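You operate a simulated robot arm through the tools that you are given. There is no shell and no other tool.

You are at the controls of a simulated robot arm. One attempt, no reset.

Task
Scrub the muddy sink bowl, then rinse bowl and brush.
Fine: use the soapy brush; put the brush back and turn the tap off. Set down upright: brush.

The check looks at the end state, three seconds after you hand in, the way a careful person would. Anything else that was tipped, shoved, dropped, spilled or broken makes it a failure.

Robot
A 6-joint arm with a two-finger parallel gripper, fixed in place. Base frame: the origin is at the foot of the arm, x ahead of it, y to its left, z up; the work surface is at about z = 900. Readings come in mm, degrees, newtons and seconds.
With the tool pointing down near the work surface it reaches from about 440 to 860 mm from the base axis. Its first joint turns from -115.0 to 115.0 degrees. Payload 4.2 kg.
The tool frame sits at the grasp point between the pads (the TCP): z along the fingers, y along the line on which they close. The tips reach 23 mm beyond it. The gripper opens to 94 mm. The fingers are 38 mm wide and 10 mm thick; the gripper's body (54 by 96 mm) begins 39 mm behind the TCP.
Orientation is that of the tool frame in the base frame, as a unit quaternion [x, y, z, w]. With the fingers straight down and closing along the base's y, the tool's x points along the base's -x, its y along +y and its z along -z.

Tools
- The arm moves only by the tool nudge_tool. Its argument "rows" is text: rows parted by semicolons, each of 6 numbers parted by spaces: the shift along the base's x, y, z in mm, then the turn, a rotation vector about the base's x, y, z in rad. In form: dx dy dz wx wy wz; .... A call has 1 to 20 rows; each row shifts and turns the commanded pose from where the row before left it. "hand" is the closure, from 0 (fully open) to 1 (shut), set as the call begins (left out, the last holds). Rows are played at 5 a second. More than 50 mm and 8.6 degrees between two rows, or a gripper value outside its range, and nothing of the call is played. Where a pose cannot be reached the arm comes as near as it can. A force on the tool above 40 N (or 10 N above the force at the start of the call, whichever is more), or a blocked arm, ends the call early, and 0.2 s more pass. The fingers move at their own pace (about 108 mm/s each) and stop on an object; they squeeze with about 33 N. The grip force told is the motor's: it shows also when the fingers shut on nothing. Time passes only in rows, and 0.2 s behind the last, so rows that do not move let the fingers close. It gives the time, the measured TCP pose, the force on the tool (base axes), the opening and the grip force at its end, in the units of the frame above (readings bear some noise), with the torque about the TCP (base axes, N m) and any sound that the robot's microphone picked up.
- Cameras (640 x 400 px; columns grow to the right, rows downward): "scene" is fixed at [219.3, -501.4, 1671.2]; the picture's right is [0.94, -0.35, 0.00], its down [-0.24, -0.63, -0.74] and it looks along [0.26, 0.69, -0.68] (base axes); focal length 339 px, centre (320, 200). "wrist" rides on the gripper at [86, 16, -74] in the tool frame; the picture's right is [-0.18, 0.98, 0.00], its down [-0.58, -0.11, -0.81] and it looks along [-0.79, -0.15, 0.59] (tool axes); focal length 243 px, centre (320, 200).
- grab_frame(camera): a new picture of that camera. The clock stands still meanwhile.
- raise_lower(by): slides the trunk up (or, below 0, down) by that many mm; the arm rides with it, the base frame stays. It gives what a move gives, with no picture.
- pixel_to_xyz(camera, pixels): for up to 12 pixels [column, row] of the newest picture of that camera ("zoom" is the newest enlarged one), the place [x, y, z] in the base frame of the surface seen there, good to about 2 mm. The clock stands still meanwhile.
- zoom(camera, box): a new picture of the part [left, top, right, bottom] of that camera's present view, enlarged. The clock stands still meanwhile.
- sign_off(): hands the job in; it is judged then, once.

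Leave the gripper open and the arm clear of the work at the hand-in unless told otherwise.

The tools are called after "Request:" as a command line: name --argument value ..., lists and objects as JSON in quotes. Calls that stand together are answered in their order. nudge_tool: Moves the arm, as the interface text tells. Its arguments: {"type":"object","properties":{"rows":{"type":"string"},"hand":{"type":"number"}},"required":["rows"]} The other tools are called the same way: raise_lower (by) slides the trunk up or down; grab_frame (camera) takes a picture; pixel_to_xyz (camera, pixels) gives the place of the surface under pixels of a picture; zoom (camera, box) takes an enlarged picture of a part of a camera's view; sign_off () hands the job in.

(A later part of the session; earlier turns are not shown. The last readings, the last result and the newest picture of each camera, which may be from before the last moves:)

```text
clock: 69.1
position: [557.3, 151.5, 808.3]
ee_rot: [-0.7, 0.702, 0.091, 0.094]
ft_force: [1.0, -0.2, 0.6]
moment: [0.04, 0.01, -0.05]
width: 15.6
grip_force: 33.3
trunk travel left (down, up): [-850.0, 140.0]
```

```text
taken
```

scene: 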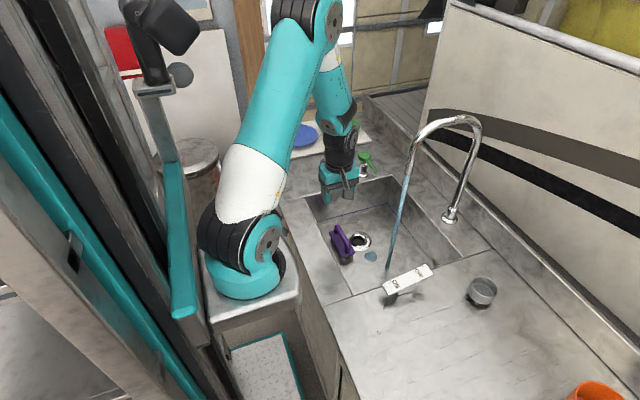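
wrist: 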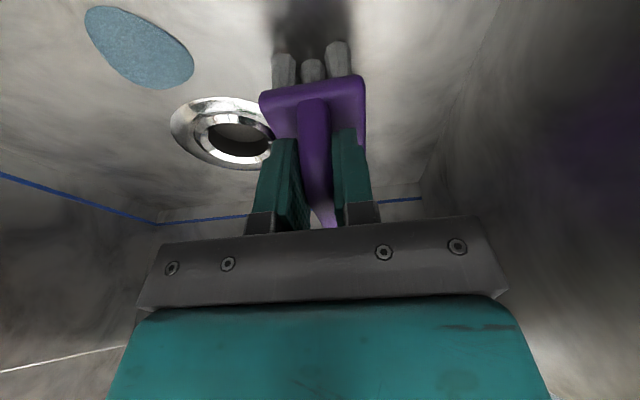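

Gripped, with the brush centre 41 mm beyond the fingers. I lift above the rim, then turn it −90° so the brush points +x, ending near (545, 58), short of the stream.

Request:
nudge_tool --rows "0 0 20 0 0 0; 0 0 40 0 0 0; 0 0 45 0 0 0; 0 0 45 0 0 0; 0 0 0 0 0 0" --hand 1

Request:
nudge_tool --rows "-1 -8.5 0 0 0 -0.1428; -1 -8.5 0 0 0 -0.1428; -1 -8.5 0 0 0 -0.1428; -1 -8.5 0 0 0 -0.1428; -1 -8.5 0 0 0 -0.1428; -1 -8.5 0 0 0 -0.1428; -1 -8.5 0 0 0 -0.1428; -1 -8.5 0 0 0 -0.1428; -1 -8.5 0 0 0 -0.1428; -1 -8.5 0 0 0 -0.1428; -1 -8.5 0 0 0 -0.1428; 0 0 0 0 0 0" --hand 1

Request:
grab_frame --camera "wrist"

Request:
zoom --camera "scene" --box '[280, 110, 480, 310]'

```text
clock: 70.3
position: [556.6, 152.5, 957.3]
ee_rot: [-0.7, 0.702, 0.09, 0.094]
ft_force: [-0.1, -0.7, -1.5]
moment: [-0.1, 0.0, -0.03]
width: 15.6
grip_force: 32.9
trunk travel left (down, up): [-850.0, 140.0]
```

```text
clock: 72.9
position: [546.1, 59.3, 957.7]
ee_rot: [0.001, 0.991, -0.003, 0.131]
ft_force: [-0.1, 0.6, -1.3]
moment: [0.01, 0.04, 0.02]
width: 15.6
grip_force: 32.7
trunk travel left (down, up): [-850.0, 140.0]
```

```text
taken
```

wrist: 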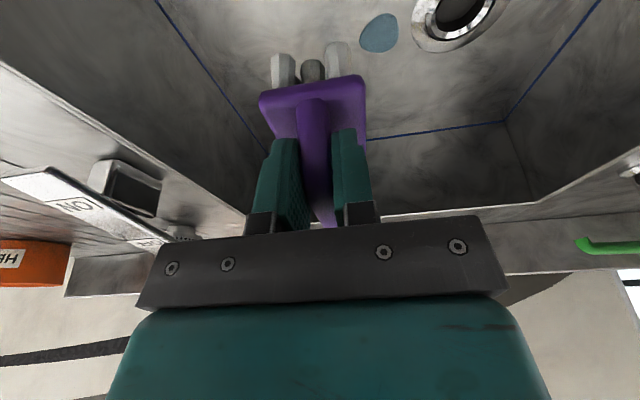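

```text
2.00 times, centred on (380, 210) of scene
```

zoom: 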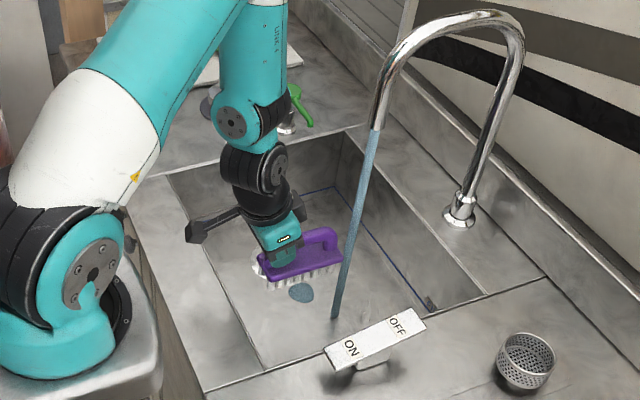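

The brush now points at the stream. I lower into the basin while pushing the brush under the stream, to a grasp point of about (628, 57, 900), so the water falls on the brush's middle.

Request:
nudge_tool --rows "20 -0.5 -14 0 0 0; 20 -0.5 -14 0 0 0; 20 -0.5 -14 0 0 0; 22 -0.5 -14 0 0 0; 0 0 0 0 0 0; 0 0 0 0 0 0" --hand 1

Request:
zoom --camera "scene" --box '[300, 130, 480, 310]'

Request:
grab_frame --camera "wrist"

```text
clock: 74.3
position: [630.1, 56.6, 900.1]
ee_rot: [0.0, 0.991, -0.003, 0.131]
ft_force: [0.1, 0.0, -0.7]
moment: [-0.03, 0.09, 0.05]
width: 15.9
grip_force: 32.8
trunk travel left (down, up): [-850.0, 140.0]
```

```text
2.22 times, centred on (390, 220) of scene
```

zoom: 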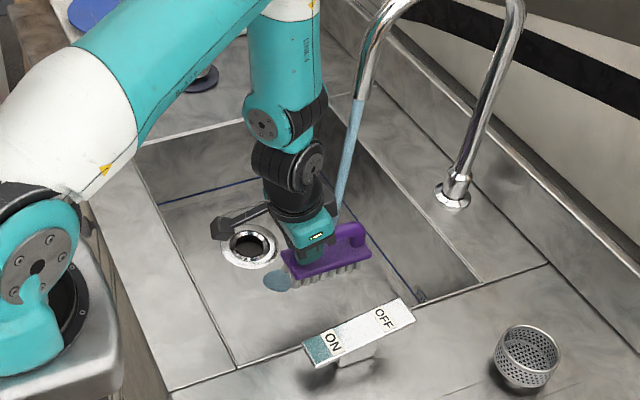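

```text
taken
```

wrist: 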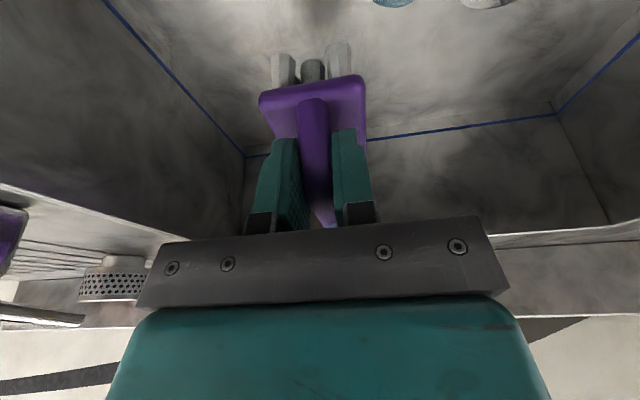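

The stream now ends on the brush. I zoom in to see exactly where it lands.

Request:
zoom --camera "scene" --box '[365, 190, 435, 270]'

```text
5.00 times, centred on (400, 230) of scene
```

zoom: 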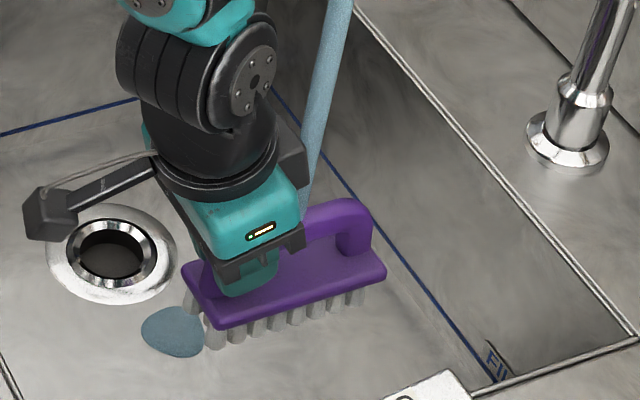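

The water hits the handle close to the gripper. I shift −15 mm in x to keep the gripper drier, and sway the brush gently in the stream for about three seconds.

Request:
nudge_tool --rows "-15 0 0 0 0 0; 0 6 0 0 0 0; 0 6 0 0 0 0; 0 6 0 0 0 0; 0 -6 0 0 0 0; 0 -6 0 0 0 0; 0 -6 0 0 0 0; 0 -6 0 0 0 0; 0 -6 0 0 0 0; 0 -6 0 0 0 0; 0 6 0 0 0 0; 0 6 0 0 0 0; 0 6 0 0 0 0; -15 0 0 0 0 0; -10 0 0 0 0 0; 10 0 0 0 0 0; 15 0 0 0 0 0" --hand 1

Request:
zoom --camera "scene" --box '[365, 190, 435, 270]'

Request:
grab_frame --camera "wrist"

```text
clock: 77.9
position: [612.7, 55.1, 902.3]
ee_rot: [0.001, 0.991, -0.002, 0.131]
ft_force: [-0.1, -0.2, -1.2]
moment: [-0.03, 0.07, 0.03]
width: 15.7
grip_force: 32.6
trunk travel left (down, up): [-850.0, 140.0]
```

```text
5.00 times, centred on (400, 230) of scene
```

zoom: 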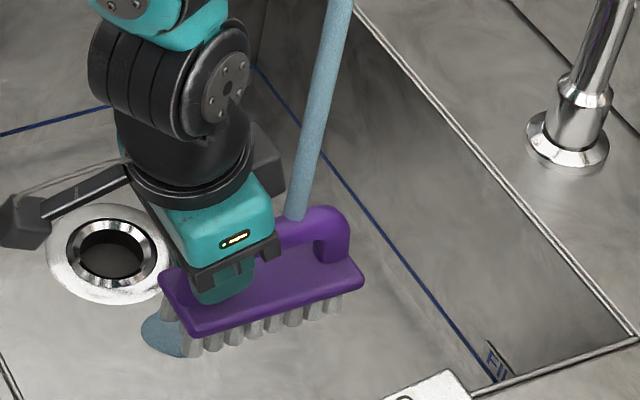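

```text
taken
```

wrist: 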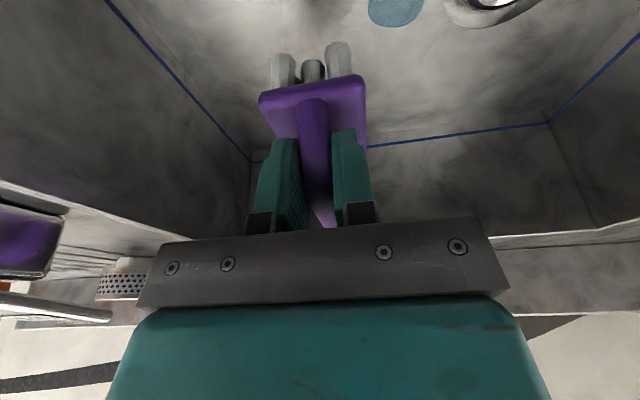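

Water runs over the handle and plate. To rinse the bristles themselves I roll the brush about its long axis by 45° (hand leaning +y) so the stream falls directly on the bristle side.

Request:
nudge_tool --rows "0 9.5 0 -0.131 0 0; 0 9.5 0 -0.131 0 0; 0 9.5 0 -0.131 0 0; 0 9.5 0 -0.131 0 0; 0 9.5 0 -0.131 0 0; 0 9.5 0 -0.131 0 0; 0 0 0 0 0 0" --hand 1

Request:
zoom --camera "scene" --box '[330, 170, 450, 290]'

Request:
grab_frame --camera "wrist"

```text
clock: 79.5
position: [612.0, 113.6, 902.4]
ee_rot: [-0.048, 0.915, -0.383, 0.121]
ft_force: [0.3, 0.2, -1.2]
moment: [0.04, 0.02, 0.01]
width: 15.5
grip_force: 32.8
trunk travel left (down, up): [-850.0, 140.0]
```

```text
3.33 times, centred on (390, 230) of scene
```

zoom: 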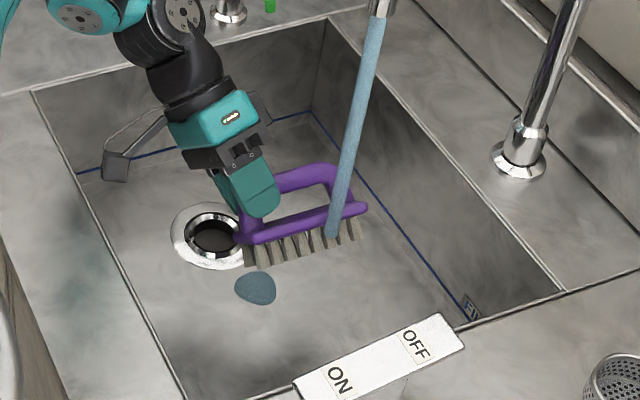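

```text
taken
```

wrist: 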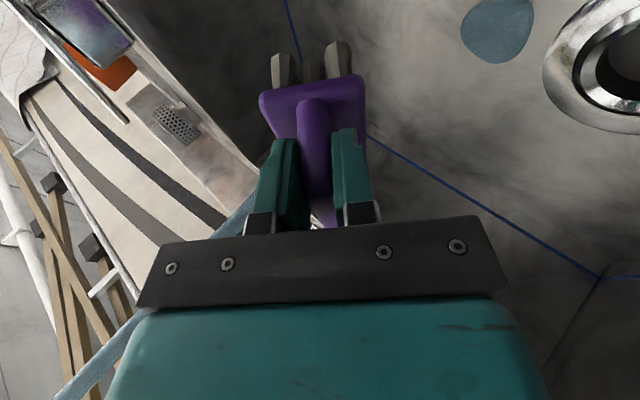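

The stream hits the bristles directly. I sweep the brush lengthwise so the whole bristle row passes through the water a few times.

Request:
nudge_tool --rows "-15 0 0 0 0 0; -15 -4 0 0 0 0; 15 0 0 0 0 0; 15 0 0 0 0 0; 15 0 0 0 0 0; 15 0 0 0 0 0; 8 4 0 0 0 0; -8 4 0 0 0 0; -15 0 0 0 0 0; -15 0 0 0 0 0; -15 0 0 0 0 0; -15 0 0 0 0 0; -5 -4 0 0 0 0; 15 -4 0 0 0 0; 15 0 0 0 0 0; 15 0 0 0 0 0; 15 0 0 0 0 0; -10 4 0 0 0 0; -20 0 0 0 0 0" --hand 1

Request:
zoom --camera "scene" --box '[350, 190, 430, 270]'

```text
clock: 83.5
position: [608.8, 114.1, 901.9]
ee_rot: [-0.049, 0.914, -0.383, 0.121]
ft_force: [-0.3, 0.9, -1.2]
moment: [0.04, 0.09, 0.0]
width: 15.5
grip_force: 33.0
trunk travel left (down, up): [-850.0, 140.0]
```

```text
5.00 times, centred on (390, 230) of scene
```

zoom: 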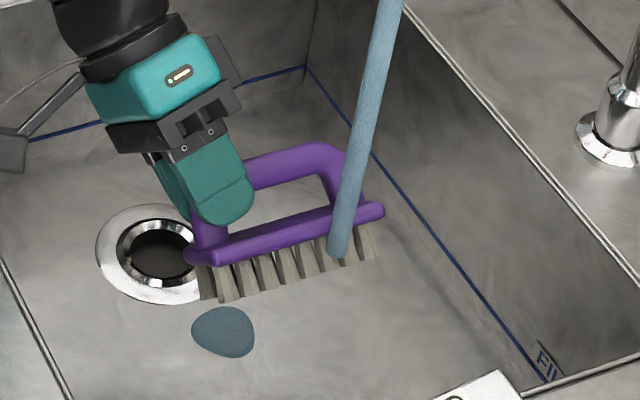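

Now I roll the brush back upright and pull it out of the stream toward −x to inspect the bristles.

Request:
nudge_tool --rows "0 -9.5 0 0.131 0 0; 0 -9.5 0 0.131 0 0; 0 -9.5 0 0.131 0 0; 0 -9.5 0 0.131 0 0; 0 -9.5 0 0.131 0 0; 0 -9.5 0 0.131 0 0; -20 0 10 0 0 0; -25 0 20 0 0 0; -25 0 20 0 0 0; -10 0 10 0 0 0; 0 0 0 0 0 0" --hand 1

Request:
zoom --camera "scene" --box '[330, 200, 410, 260]'

Request:
zoom --camera "wrist" --box '[220, 20, 420, 160]'

```text
clock: 85.9
position: [528.8, 57.2, 960.6]
ee_rot: [0.002, 0.991, -0.003, 0.131]
ft_force: [0.5, -0.3, -0.7]
moment: [0.01, 0.04, -0.01]
width: 15.8
grip_force: 33.1
trunk travel left (down, up): [-850.0, 140.0]
```

```text
6.67 times, centred on (370, 230) of scene
```

zoom: 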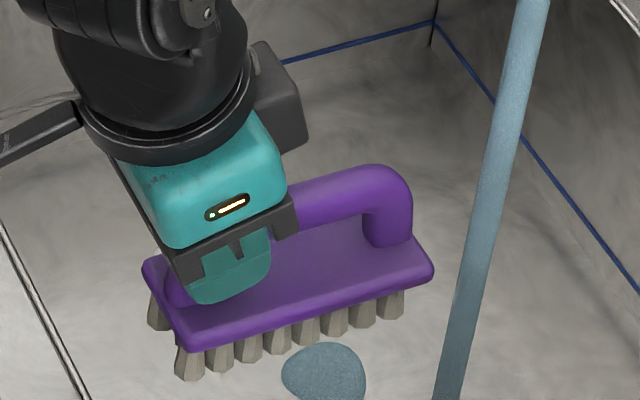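

```text
2.86 times, centred on (320, 90) of wrist
```

zoom: 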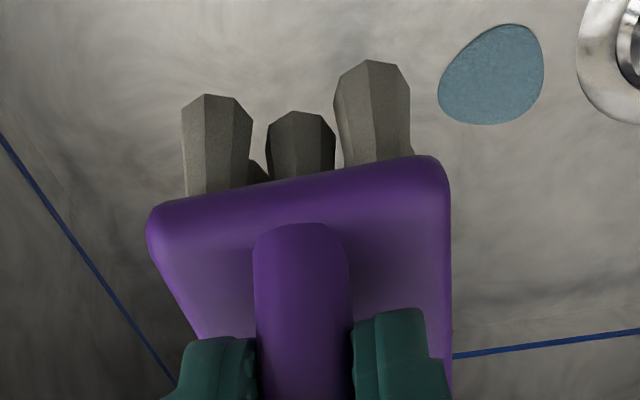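

The bristles changed from soapy light-grey to a wet beige once the water hit them directly. To be thorough I rinse the other bristle side too: roll the other way (hand leaning −y), staying higher at z≈960 to clear the rocker, and move back into the stream.

Request:
nudge_tool --rows "0 -9.2 0 0.131 0 0; 0 -9.2 0 0.131 0 0; 0 -9.2 0 0.131 0 0; 0 -9.2 0 0.131 0 0; 0 -9.2 0 0.131 0 0; 0 -9.2 0 0.131 0 0; 0 0 0 0 0 0" --hand 1

Request:
grab_frame --camera "scene"

```text
clock: 87.5
position: [529.1, 2.7, 960.0]
ee_rot: [0.05, 0.917, 0.378, 0.12]
ft_force: [-0.9, 0.3, -1.3]
moment: [-0.06, 0.06, -0.01]
width: 15.8
grip_force: 33.3
trunk travel left (down, up): [-850.0, 140.0]
```

```text
taken
```

scene: 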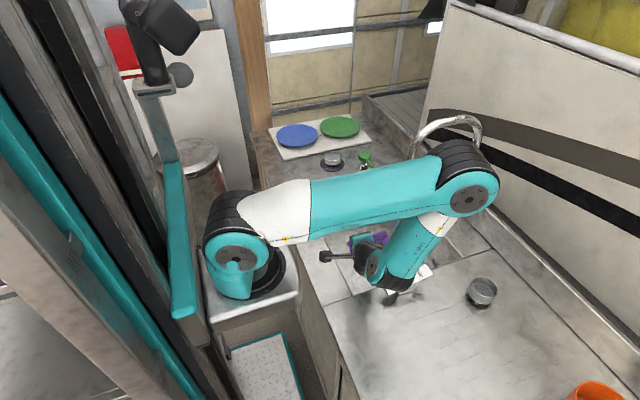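

The elbow now swings out on the right side of the picture near (468, 190). I check how far it is from the tap before moving in.

Request:
pixel_to_xyz --camera "scene" --pixels '[[468, 200], [490, 185], [460, 150], [440, 165], [430, 230], [375, 270], [400, 160], [480, 160]]'

Request:
zoom --camera "scene" --box '[310, 190, 450, 310]'

Request:
grab_frame --camera "wrist"

```text
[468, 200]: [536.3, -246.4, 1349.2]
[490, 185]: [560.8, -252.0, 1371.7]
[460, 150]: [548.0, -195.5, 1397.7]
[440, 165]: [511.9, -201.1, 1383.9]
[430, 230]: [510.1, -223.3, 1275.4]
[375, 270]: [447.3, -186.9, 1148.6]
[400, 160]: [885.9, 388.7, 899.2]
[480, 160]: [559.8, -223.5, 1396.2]
```

```text
3.33 times, centred on (380, 250) of scene
```

zoom: 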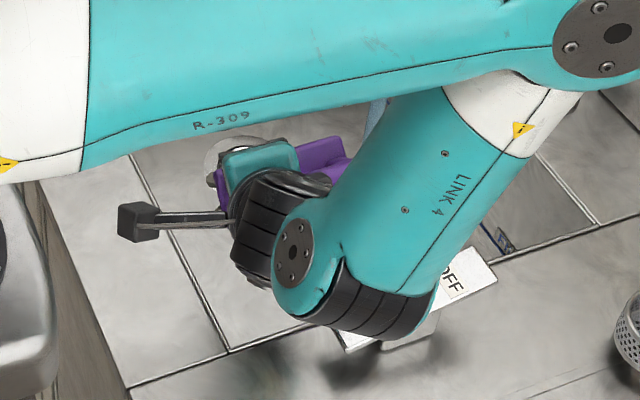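

```text
taken
```

wrist: 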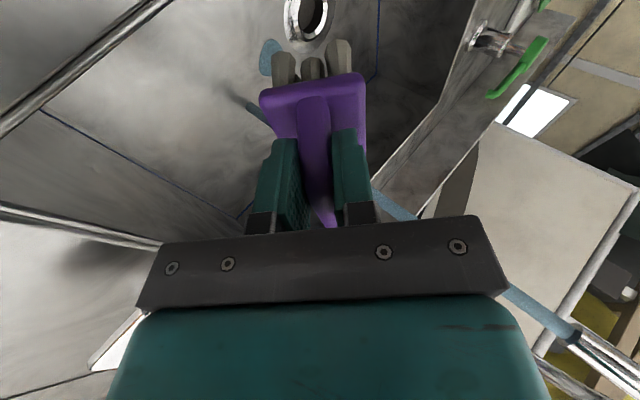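

The elbow is far off at y≈−220, clear of the tap. I move +84 mm in x so the other bristle side enters the stream, and sweep it lengthwise.

Request:
nudge_tool --rows "20 0 0 0 0 0; 20 0 0 0 0 0; 20 0 0 0 0 0; 20 0 0 0 0 0; 0 0 0 0 0 0" --hand 1

Request:
zoom --camera "scene" --box '[330, 150, 450, 290]'

Request:
grab_frame --camera "wrist"

```text
clock: 88.7
position: [608.8, 3.1, 960.0]
ee_rot: [0.051, 0.917, 0.377, 0.12]
ft_force: [0.5, 1.3, -2.5]
moment: [-0.05, 0.06, -0.01]
width: 15.5
grip_force: 32.8
trunk travel left (down, up): [-850.0, 140.0]
```

```text
2.86 times, centred on (390, 220) of scene
```

zoom: 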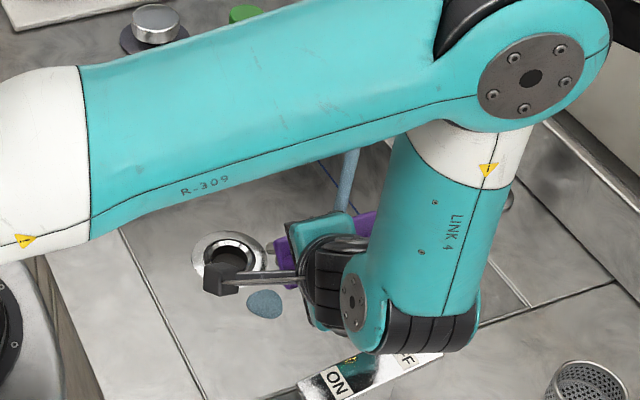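

```text
taken
```

wrist: 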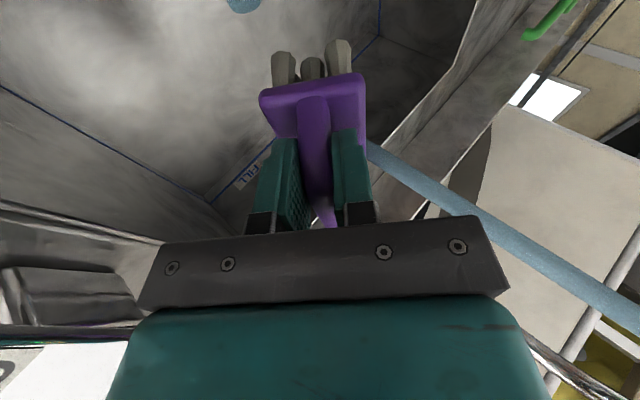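

The stream lands on the brush behind the hand. I sweep ±20 mm along x for about three seconds, then pull back out.

Request:
nudge_tool --rows "-15 0 0 0 0 0; -10 3 0 0 0 0; 15 0 0 0 0 0; 15 0 0 0 0 0; 10 -3 0 0 0 0; -15 -3 0 0 0 0; -15 0 0 0 0 0; -10 0 0 0 0 0; 15 3 0 0 0 0; 15 0 0 0 0 0; 10 0 0 0 0 0; -15 0 0 0 0 0; -20 0 0 0 0 0; -30 0 0 0 0 0; -30 0 0 0 0 0" --hand 1

Request:
nudge_tool --rows "0 9.2 0 -0.131 0 0; 0 9.2 0 -0.131 0 0; 0 9.2 0 -0.131 0 0; 0 9.2 0 -0.131 0 0; 0 9.2 0 -0.131 0 0; 0 9.2 0 -0.131 0 0; 0 0 0 0 0 0" --hand 1

Request:
zoom --camera "scene" --box '[330, 200, 410, 260]'

Request:
zoom --camera "scene" --box '[310, 170, 470, 310]'

```text
clock: 91.9
position: [527.0, 4.8, 961.7]
ee_rot: [0.051, 0.917, 0.377, 0.12]
ft_force: [0.5, 0.2, -1.9]
moment: [-0.05, 0.06, 0.04]
width: 16.1
grip_force: 32.7
trunk travel left (down, up): [-850.0, 140.0]
```

```text
clock: 93.5
position: [528.9, 58.1, 963.3]
ee_rot: [0.001, 0.992, -0.004, 0.13]
ft_force: [0.9, 0.0, -1.1]
moment: [0.01, 0.08, 0.0]
width: 15.7
grip_force: 32.8
trunk travel left (down, up): [-850.0, 140.0]
```

```text
6.67 times, centred on (370, 230) of scene
```

zoom: 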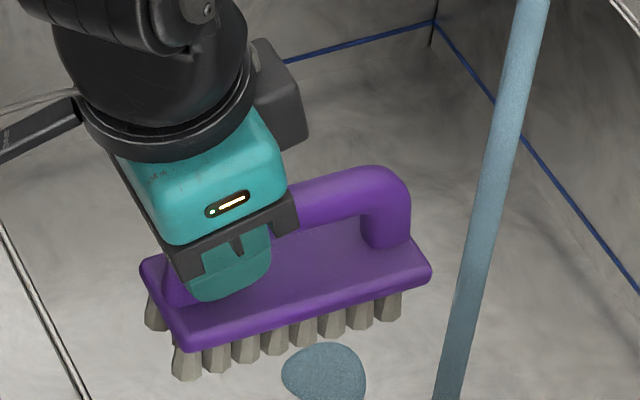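

```text
2.86 times, centred on (390, 240) of scene
```

zoom: 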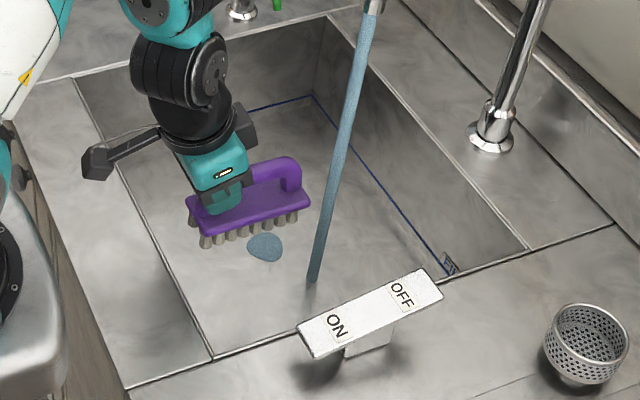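

Bristle colour is now stable after both sides were rinsed, and the bowl is clean. I carry the brush back toward its original spot: raise to z≈1060, then move over (458, 457) with a +0.075 rad yaw.

Request:
nudge_tool --rows "0 0 40 0 0 0; 0 0 40 0 0 0; 0 0 17 0 0 0; -7 40 0 0 0 0; -7 40 0 0 0 0; -7 40 0 0 0 0; -7 40 0 0 0 0; -7 40 0 0 0 0.075; -7 40 0 0 0 0; -7 40 0 0 0 0; -7 40 0 0 0 0; -7 40 0 0 0 0; -7.8 39 0 0 0 0; 0 0 0 0 0 0" --hand 1

Request:
grab_frame --camera "wrist"

Request:
zoom --camera "scene" --box '[240, 90, 400, 210]'

```text
clock: 96.5
position: [457.5, 457.0, 1056.7]
ee_rot: [-0.037, 0.991, 0.001, 0.131]
ft_force: [-0.4, 0.1, -0.8]
moment: [0.01, 0.05, -0.02]
width: 15.9
grip_force: 33.3
trunk travel left (down, up): [-850.0, 140.0]
```

```text
taken
```

wrist: 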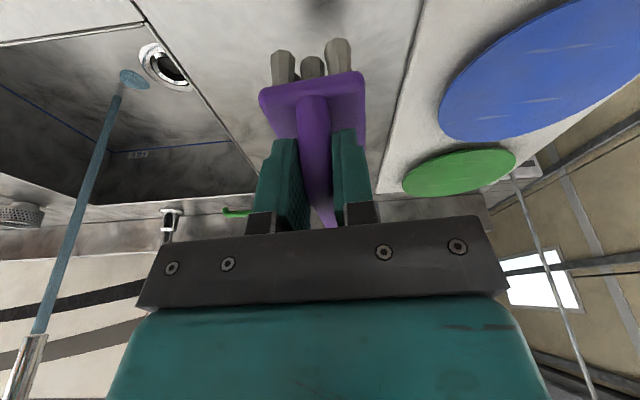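

```text
3.33 times, centred on (320, 150) of scene
```

zoom: 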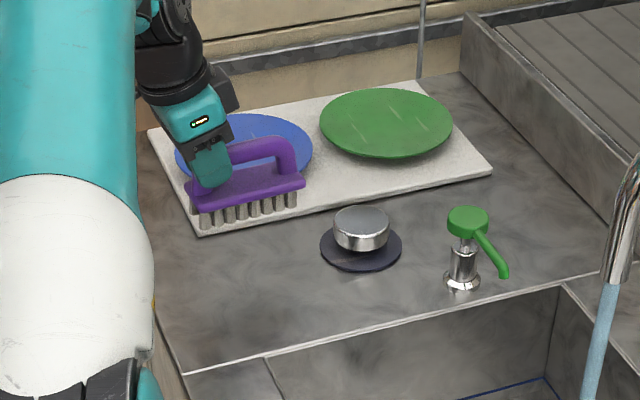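

The brush hovers above its old spot and looks level. I lower 84 mm, then creep down until it touches.

Request:
nudge_tool --rows "0.5 0 -30 0 0 0; 0 0 -30 0 0 0; 0 0 -18 0 0 0; 0 0 -6 0 0 0; 0 0 -2 0 0 0; 0 0 -1.5 0 0 0; 0 0 0 0 0 0" --hand 1

Request:
zoom --camera "scene" --box '[250, 120, 370, 200]'

```text
clock: 98.1
position: [458.6, 457.2, 970.5]
ee_rot: [-0.036, 0.991, 0.002, 0.13]
ft_force: [-0.3, -0.6, -0.2]
moment: [0.06, -0.05, 0.02]
width: 15.6
grip_force: 32.8
trunk travel left (down, up): [-850.0, 140.0]
```

```text
5.00 times, centred on (310, 160) of scene
```

zoom: 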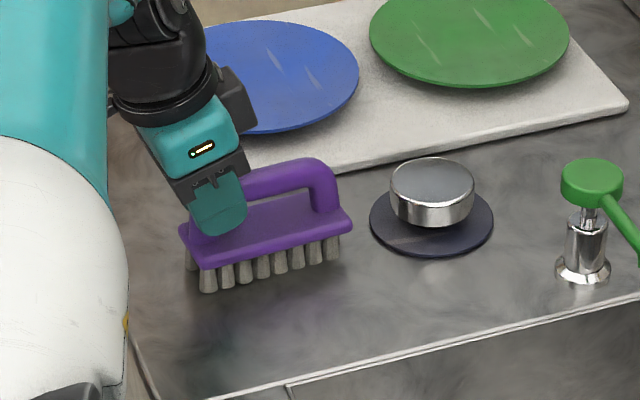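

Position matches the original spot; no contact yet at z=970.5. I continue down in 1 mm steps.

Request:
nudge_tool --rows "0 0 -1 0 0 0; 0 0 -1 0 0 0; 0 0 -0.7 0 0 0; 0 0 0 0 0 0" --hand 1

```text
clock: 99.1
position: [458.6, 457.9, 969.2]
ee_rot: [-0.036, 0.991, 0.003, 0.131]
ft_force: [-0.4, -0.6, 14.3]
moment: [0.22, -0.89, -0.13]
width: 15.6
grip_force: 33.2
trunk travel left (down, up): [-850.0, 140.0]
```

Contact of 14 N, with the moment showing the far end touches first. I tip the brush by −0.015 rad about y so both ends bear evenly.

Request:
nudge_tool --rows "0 0 0 0 -0.012 0; 0 0 -0.2 0 -0.008 0; 0 0 0 0 0 0" --hand 1

```text
clock: 99.9
position: [457.9, 457.1, 969.2]
ee_rot: [-0.037, 0.989, 0.002, 0.141]
ft_force: [-1.5, 0.8, 21.0]
moment: [0.03, 0.47, -0.04]
width: 15.2
grip_force: 32.6
trunk travel left (down, up): [-850.0, 140.0]
```

Now it bears at the near end too. I ease up half a millimetre and a touch of rotation, then release by opening the fingers.

Request:
nudge_tool --rows "0 0 0.6 0 0.006 0; 0 0 0 0 0 0" --hand 1

Request:
nudge_tool --rows "0 0 0 0 0 0; 0 0 0 0 0 0; 0 0 0 0 0 0" --hand 0.4

Request:
zoom --camera "scene" --box '[250, 120, 370, 200]'

Request:
grab_frame --camera "wrist"

```text
clock: 100.5
position: [457.7, 457.3, 968.6]
ee_rot: [-0.037, 0.99, 0.003, 0.138]
ft_force: [0.3, 3.7, 16.1]
moment: [0.23, 0.19, -0.06]
width: 15.6
grip_force: 33.2
trunk travel left (down, up): [-850.0, 140.0]
```

```text
clock: 101.3
position: [457.9, 456.2, 968.1]
ee_rot: [-0.036, 0.99, 0.002, 0.138]
ft_force: [0.4, -1.0, -0.1]
moment: [0.06, 0.03, -0.02]
width: 56.1
grip_force: 0.0
trunk travel left (down, up): [-850.0, 140.0]
```

```text
5.00 times, centred on (310, 160) of scene
```

zoom: 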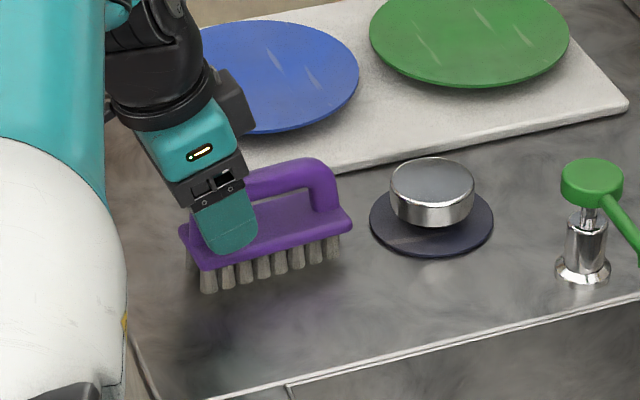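

```text
taken
```

wrist: 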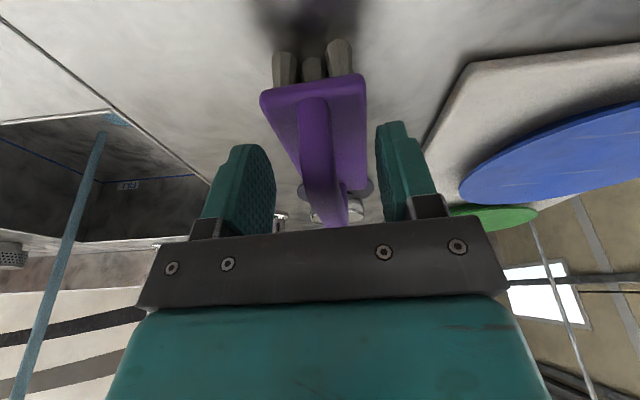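

The brush stands free and upright between the open fingers. I retreat upward along the tool axis.

Request:
nudge_tool --rows "-3 0 11 0 0 0; -6 0 22 0 0 0; -9 0 35 0 0 0; 0 0 40 0 0 0; 0 -10 10 0 0 0" --hand 0.4

Request:
zoom --camera "scene" --box '[250, 120, 370, 200]'

Request:
pixel_to_xyz --camera "zoom" --pixels '[[183, 240], [352, 220], [207, 290], [205, 265], [330, 175], [215, 195]]'

```text
clock: 102.5
position: [441.3, 447.8, 1086.4]
ee_rot: [-0.035, 0.99, 0.0, 0.138]
ft_force: [0.2, 0.2, 0.2]
moment: [0.0, 0.01, -0.04]
width: 56.3
grip_force: 0.0
trunk travel left (down, up): [-850.0, 140.0]
```

```text
5.00 times, centred on (310, 160) of scene
```

zoom: 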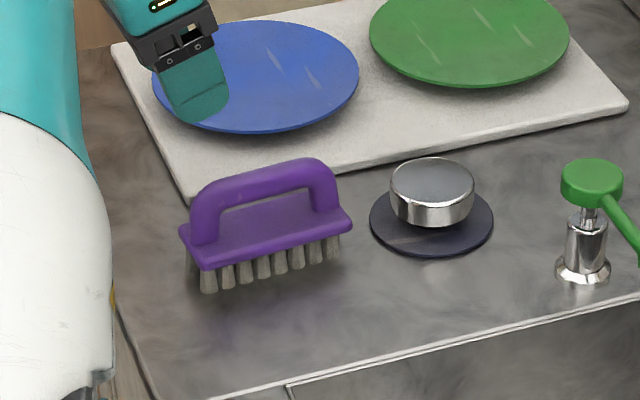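

```text
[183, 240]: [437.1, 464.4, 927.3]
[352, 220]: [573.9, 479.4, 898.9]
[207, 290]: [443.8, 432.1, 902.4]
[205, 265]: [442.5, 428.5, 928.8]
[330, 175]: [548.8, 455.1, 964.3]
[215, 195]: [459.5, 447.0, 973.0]
```

The brush is back in place (corner within 4 mm of where it was), upright. Now I shut the fingers, straighten the tool and travel to the tap rocker on a path well left of the stream.

Request:
nudge_tool --rows "4 -40 0 0 0.09 0; 4 -40 0 0 0.09 0; 4 -40 0 0 0.094 0; 4 -40 0 0 0 -0.073; 4 -40 0 0 0 0; 4 -40 0 0 0 0; 4 -40 0 0 0 0; 4 -40 0 0 0 0; 4 -40 0 0 0 0; 4 -40 0 0 0 0; 4 -40 0 0 0 0; 4 -40 0 0 0 0; 5 -42 0 0 0 0; 5 -42 0 0 0 0; 0 0 0 0 0 0" --hand 1

Request:
grab_frame --camera "scene"

Request:
zoom --camera "scene" --box '[375, 255, 455, 305]'

Request:
pixel_to_xyz --camera "zoom" --pixels '[[260, 190], [345, 170], [400, 150], [430, 150], [380, 130], [420, 175]]'

```text
clock: 105.7
position: [497.9, -117.4, 1086.3]
ee_rot: [0.0, 1.0, 0.007, 0.001]
ft_force: [-1.0, 0.7, 0.3]
moment: [0.01, -0.03, 0.01]
width: 0.0
grip_force: 32.9
trunk travel left (down, up): [-850.0, 140.0]
```

```text
taken
```

scene: 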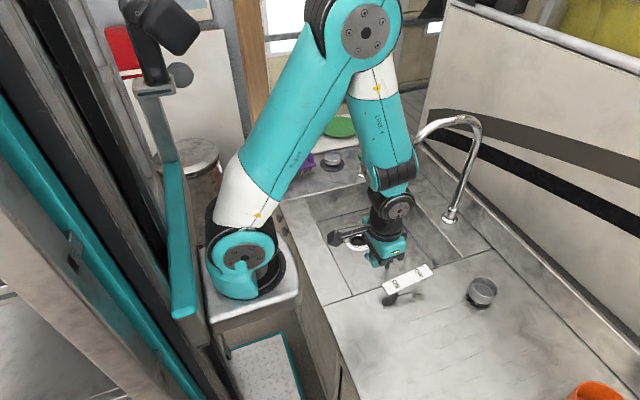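

```text
8.00 times, centred on (415, 280) of scene
```

zoom: 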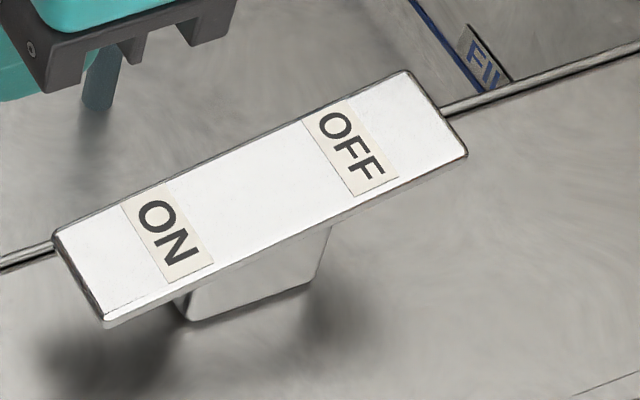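

```text
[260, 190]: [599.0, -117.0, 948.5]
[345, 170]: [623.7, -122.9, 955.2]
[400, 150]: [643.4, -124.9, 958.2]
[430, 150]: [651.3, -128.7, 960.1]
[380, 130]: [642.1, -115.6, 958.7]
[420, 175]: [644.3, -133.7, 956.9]
```

The OFF end is now up (z≈959 at x≈645). I move above (645, −117) and then press down in small steps.

Request:
nudge_tool --rows "37 0 -12 0 0 0; 37 0 -12 0 0 0; 37 0 -13 0 0 0; 36 0 -14 0 0 0; 0 0 0 0 0 0" --hand 1

Request:
nudge_tool --rows "0 0 -25 0 0 0; 0 0 -23 0 0 0; 0 0 -5 0 0 0; 0 0 -5 0 0 0; 0 0 -5 0 0 0; 0 0 -5 0 0 0" --hand 1

Request:
grab_frame --camera "scene"

```text
clock: 106.9
position: [645.0, -118.9, 1034.0]
ee_rot: [0.002, 1.0, 0.007, 0.001]
ft_force: [-0.2, -0.7, -0.2]
moment: [0.02, -0.02, 0.02]
width: 0.1
grip_force: 33.5
trunk travel left (down, up): [-850.0, 140.0]
```

```text
clock: 108.3
position: [645.1, -118.9, 967.0]
ee_rot: [0.001, 1.0, 0.007, 0.002]
ft_force: [-0.7, -0.3, 0.2]
moment: [0.01, 0.05, -0.01]
width: 0.0
grip_force: 33.0
trunk travel left (down, up): [-850.0, 140.0]
```

```text
taken
```

scene: 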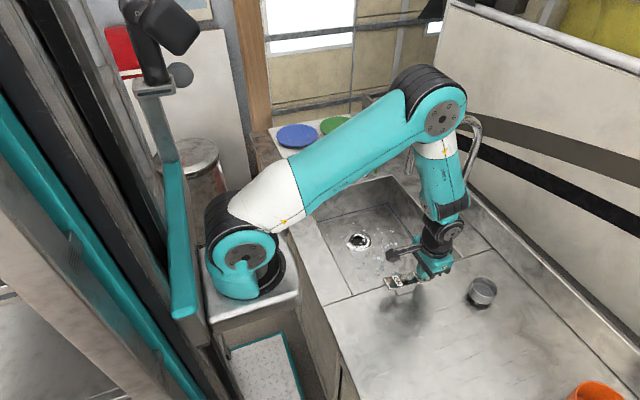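

The rocker flipped and the stream seems off, but I see whitish specks in the basin near (390, 250). I raise the hand and look closely.

Request:
nudge_tool --rows "0 0 20 0 0 0; 0 0 40 0 0 0; 0 0 40 0 0 0; -40 0 10 0 0 0; -40 0 0 0 0 0; -40 0 0 0 0 0; -30 0 0 0 0 0" --hand 1

Request:
grab_frame --camera "scene"

Request:
zoom --camera "scene" --box '[320, 190, 460, 300]'

```text
clock: 109.9
position: [494.2, -116.2, 1077.6]
ee_rot: [0.0, 1.0, 0.007, 0.002]
ft_force: [-0.4, 0.4, -0.6]
moment: [0.0, 0.04, -0.02]
width: 0.0
grip_force: 33.4
trunk travel left (down, up): [-850.0, 140.0]
```

```text
taken
```

scene: 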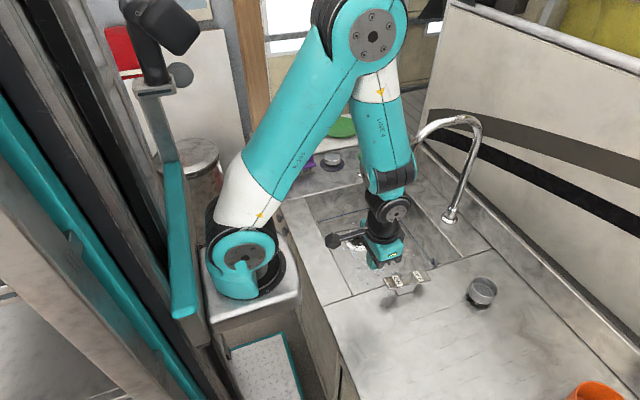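

```text
3.64 times, centred on (390, 245) of scene
```

zoom: 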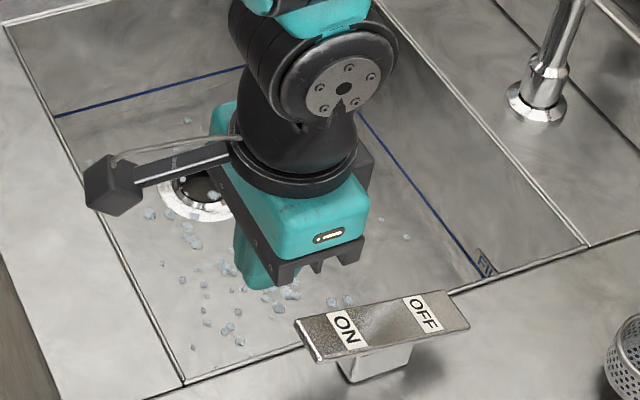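

Small bluish-white spots remain on the bowl floor: either water drops or leftover suds. I move the arm away for a clear view.

Request:
nudge_tool --rows "0 -40 10 0 0 0; 0 -40 10 0 0 0; 0 -40 0 0 0 0; 0 -40 0 0 0 0; 0 -40 0 0 0 0; 0 -40 0 0 0 0" --hand 0

Request:
grab_frame --camera "scene"

Request:
zoom --camera "scene" --box '[310, 180, 470, 300]'

```text
clock: 111.3
position: [493.8, -357.6, 1099.5]
ee_rot: [0.001, 1.0, 0.007, 0.001]
ft_force: [0.7, 1.0, 1.5]
moment: [-0.03, -0.01, 0.03]
width: 94.1
grip_force: 0.1
trunk travel left (down, up): [-850.0, 140.0]
```

```text
taken
```

scene: 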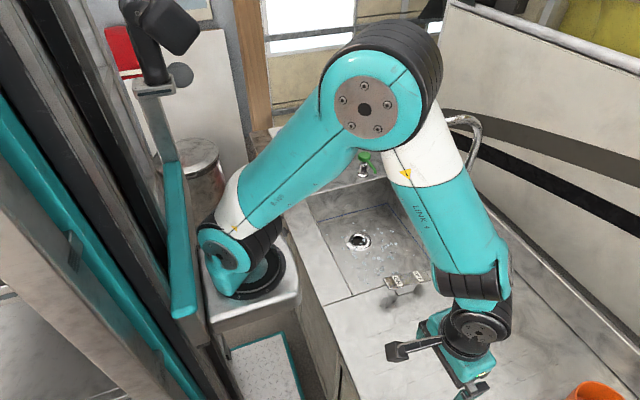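

```text
3.33 times, centred on (390, 240) of scene
```

zoom: 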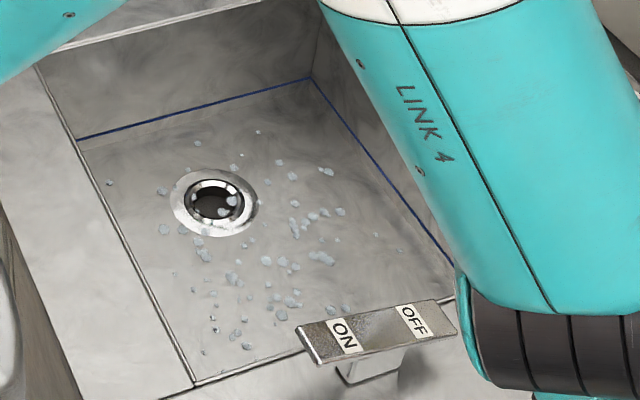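

I zoom strongly on the spots to tell drops from suds.

Request:
zoom --camera "scene" --box '[350, 230, 400, 265]'

Request:
zoom --camera "scene" --box '[340, 215, 400, 255]'

Request:
pixel_to_xyz --camera "zoom" --pixels '[[200, 280], [300, 300], [420, 150], [100, 330], [400, 250]]'

```text
11.43 times, centred on (375, 248) of scene
```

zoom: 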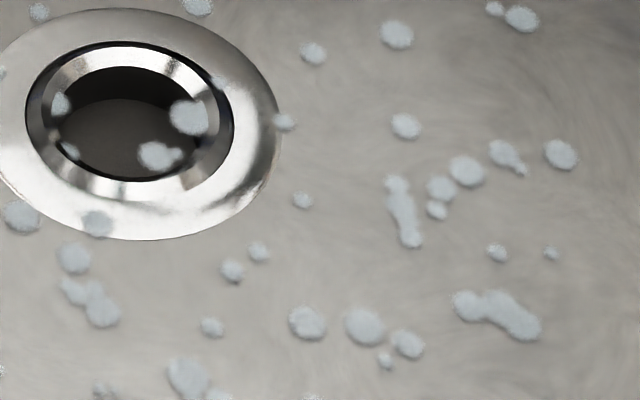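

```text
10.00 times, centred on (370, 235) of scene
```

zoom: 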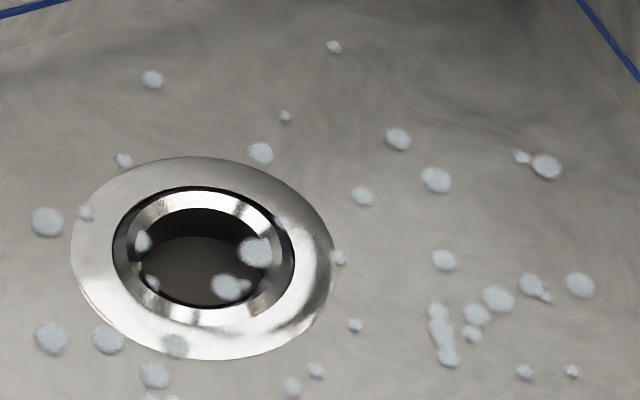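

```text
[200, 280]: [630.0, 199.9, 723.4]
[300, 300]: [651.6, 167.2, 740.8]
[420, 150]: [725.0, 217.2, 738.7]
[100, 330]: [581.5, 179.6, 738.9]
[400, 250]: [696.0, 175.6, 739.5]
```

The spots are pale, flat blobs, likely drops left when the tap shut; none were visible while the water ran. I wait three seconds to see if they change.

Request:
nudge_tool --rows "0 0 0 0 0 0; 0 0 0 0 0 0; 0 0 0 0 0 0; 0 0 0 0 0 0; 0 0 0 0 0 0; 0 0 0 0 0 0; 0 0 0 0 0 0; 0 0 0 0 0 0; 0 0 0 0 0 0; 0 0 0 0 0 0; 0 0 0 0 0 0; 0 0 0 0 0 0; 0 0 0 0 0 0; 0 0 0 0 0 0; 0 0 0 0 0 0" --hand 0

Request:
zoom --camera "scene" --box '[350, 230, 400, 265]'

Request:
zoom --camera "scene" --box '[310, 180, 470, 300]'

```text
clock: 114.5
position: [494.8, -358.1, 1098.8]
ee_rot: [0.002, 1.0, 0.007, 0.001]
ft_force: [0.1, -0.1, -0.4]
moment: [0.0, 0.0, -0.01]
width: 94.0
grip_force: 0.1
trunk travel left (down, up): [-850.0, 140.0]
```

```text
11.43 times, centred on (375, 248) of scene
```

zoom: 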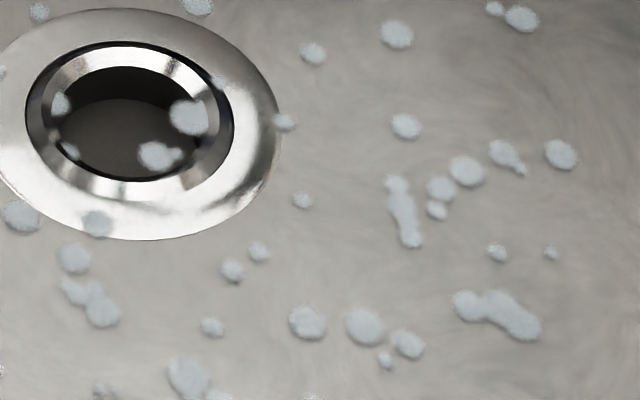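

```text
3.33 times, centred on (390, 240) of scene
```

zoom: 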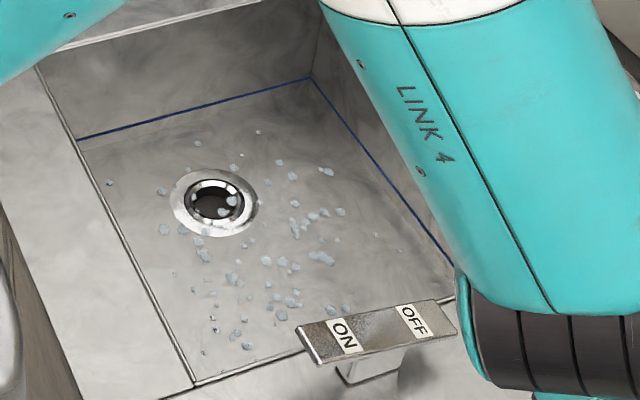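

The spots are static. To be sure nothing soapy remains, I'll run the tap again and look at the floor while it flows. I close the fingers and go over the ON end.

Request:
nudge_tool --rows "8 40 0 0 0 0; 8 40 -10 0 0 0; 8 40 -12 0 0 0; 8 40 -14 0 0 0; 12 41 -14 0 0 0; 12 40 -14 0 0 0; 0 0 0 0 0 0" --hand 1

Request:
zoom --camera "scene" --box '[340, 190, 460, 310]'

```text
clock: 116.1
position: [553.1, -116.1, 1035.1]
ee_rot: [0.001, 1.0, 0.007, 0.002]
ft_force: [0.9, -0.4, 0.0]
moment: [0.02, 0.0, 0.01]
width: 0.0
grip_force: 33.1
trunk travel left (down, up): [-850.0, 140.0]
```

```text
3.33 times, centred on (400, 250) of scene
```

zoom: 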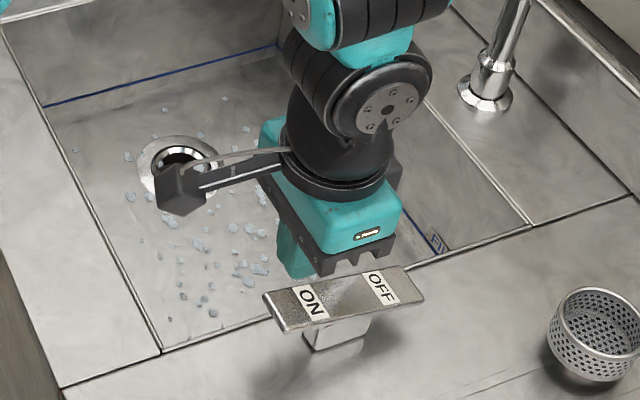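

I press the ON end down the same way as before, then watch the floor.

Request:
nudge_tool --rows "0 0 -25 0 0 0; 0 0 -25 0 0 0; 0 0 -5 0 0 0; 0 0 -5 0 0 0; 0 0 -5 0 0 0; 0 0 -4 0 0 0" --hand 1

Request:
nudge_tool --rows "0 0 30 0 0 0; 0 0 40 0 0 0; 0 0 30 0 0 0; 0 -40 0 0 0 0; 0 -40 0 0 0 0; 0 -40 0 0 0 0; 0 -40 0 0 0 0; 0 -40 0 0 0 0; 0 0 0 0 0 0" --hand 1

Request:
zoom --camera "scene" --box '[310, 180, 470, 300]'

Request:
zoom --camera "scene" --box '[350, 230, 400, 265]'

```text
clock: 117.5
position: [551.8, -116.2, 966.9]
ee_rot: [0.001, 1.0, 0.007, 0.003]
ft_force: [-1.5, 0.5, 23.4]
moment: [-0.04, -0.38, 0.0]
width: 0.2
grip_force: 32.6
trunk travel left (down, up): [-850.0, 140.0]
```

```text
clock: 119.5
position: [550.7, -316.6, 1062.8]
ee_rot: [0.001, 1.0, 0.007, 0.0]
ft_force: [-0.1, -0.1, 0.1]
moment: [-0.02, -0.02, 0.0]
width: 0.0
grip_force: 33.0
trunk travel left (down, up): [-850.0, 140.0]
```

```text
3.33 times, centred on (390, 240) of scene
```

zoom: 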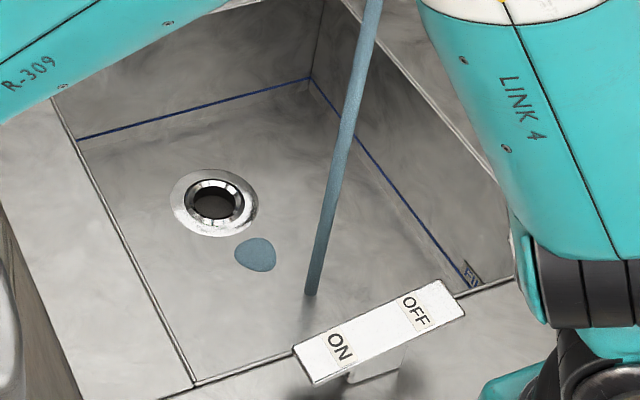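

```text
11.43 times, centred on (375, 248) of scene
```

zoom: 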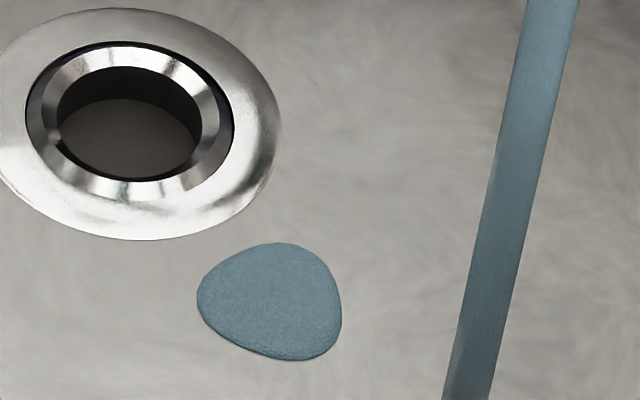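

While running, the floor is spotless, so the spots are water drops shown when the tap is off. I let the water run about 8 more seconds anyway.

Request:
nudge_tool --rows "0 0 0 0 0 0; 0 0 0 0 0 0; 0 0 0 0 0 0; 0 0 0 0 0 0; 0 0 0 0 0 0; 0 0 0 0 0 0; 0 0 0 0 0 0; 0 0 0 0 0 0; 0 0 0 0 0 0; 0 0 0 0 0 0; 0 0 0 0 0 0; 0 0 0 0 0 0; 0 0 0 0 0 0; 0 0 0 0 0 0; 0 0 0 0 0 0; 0 0 0 0 0 0; 0 0 0 0 0 0; 0 0 0 0 0 0; 0 0 0 0 0 0; 0 0 0 0 0 0" --hand 1

Request:
nudge_tool --rows "0 0 0 0 0 0; 0 0 0 0 0 0; 0 0 0 0 0 0; 0 0 0 0 0 0; 0 0 0 0 0 0; 0 0 0 0 0 0; 0 0 0 0 0 0; 0 0 0 0 0 0; 0 0 0 0 0 0; 0 0 0 0 0 0; 0 0 0 0 0 0; 0 0 0 0 0 0; 0 0 0 0 0 0; 19 40 -3 0 0 0; 19 40 -5 0 0 0; 19 40 -6 0 0 0; 19 40 -7 0 0 0; 18 40 -7 0 0 0; 0 0 0 0 0 0" --hand 1

Request:
zoom --camera "scene" --box '[340, 190, 460, 310]'

```text
clock: 123.7
position: [551.8, -315.9, 1062.9]
ee_rot: [0.0, 1.0, 0.006, 0.001]
ft_force: [0.1, -0.2, -0.2]
moment: [0.01, -0.03, 0.0]
width: 0.0
grip_force: 32.8
trunk travel left (down, up): [-850.0, 140.0]
```

```text
clock: 127.7
position: [644.7, -117.1, 1036.3]
ee_rot: [0.001, 1.0, 0.007, 0.001]
ft_force: [0.2, 0.0, 0.4]
moment: [0.01, 0.0, 0.0]
width: 0.0
grip_force: 32.8
trunk travel left (down, up): [-850.0, 140.0]
```

```text
3.33 times, centred on (400, 250) of scene
```

zoom: 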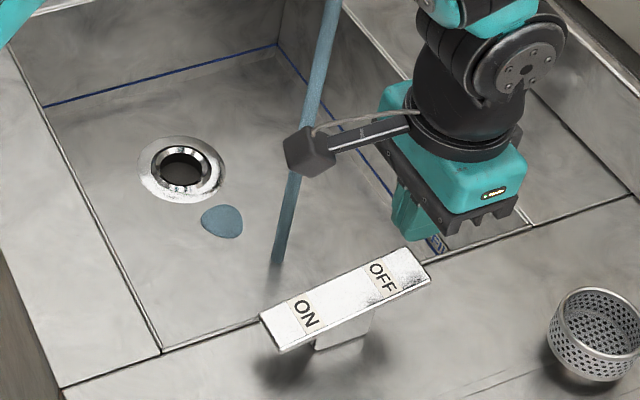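

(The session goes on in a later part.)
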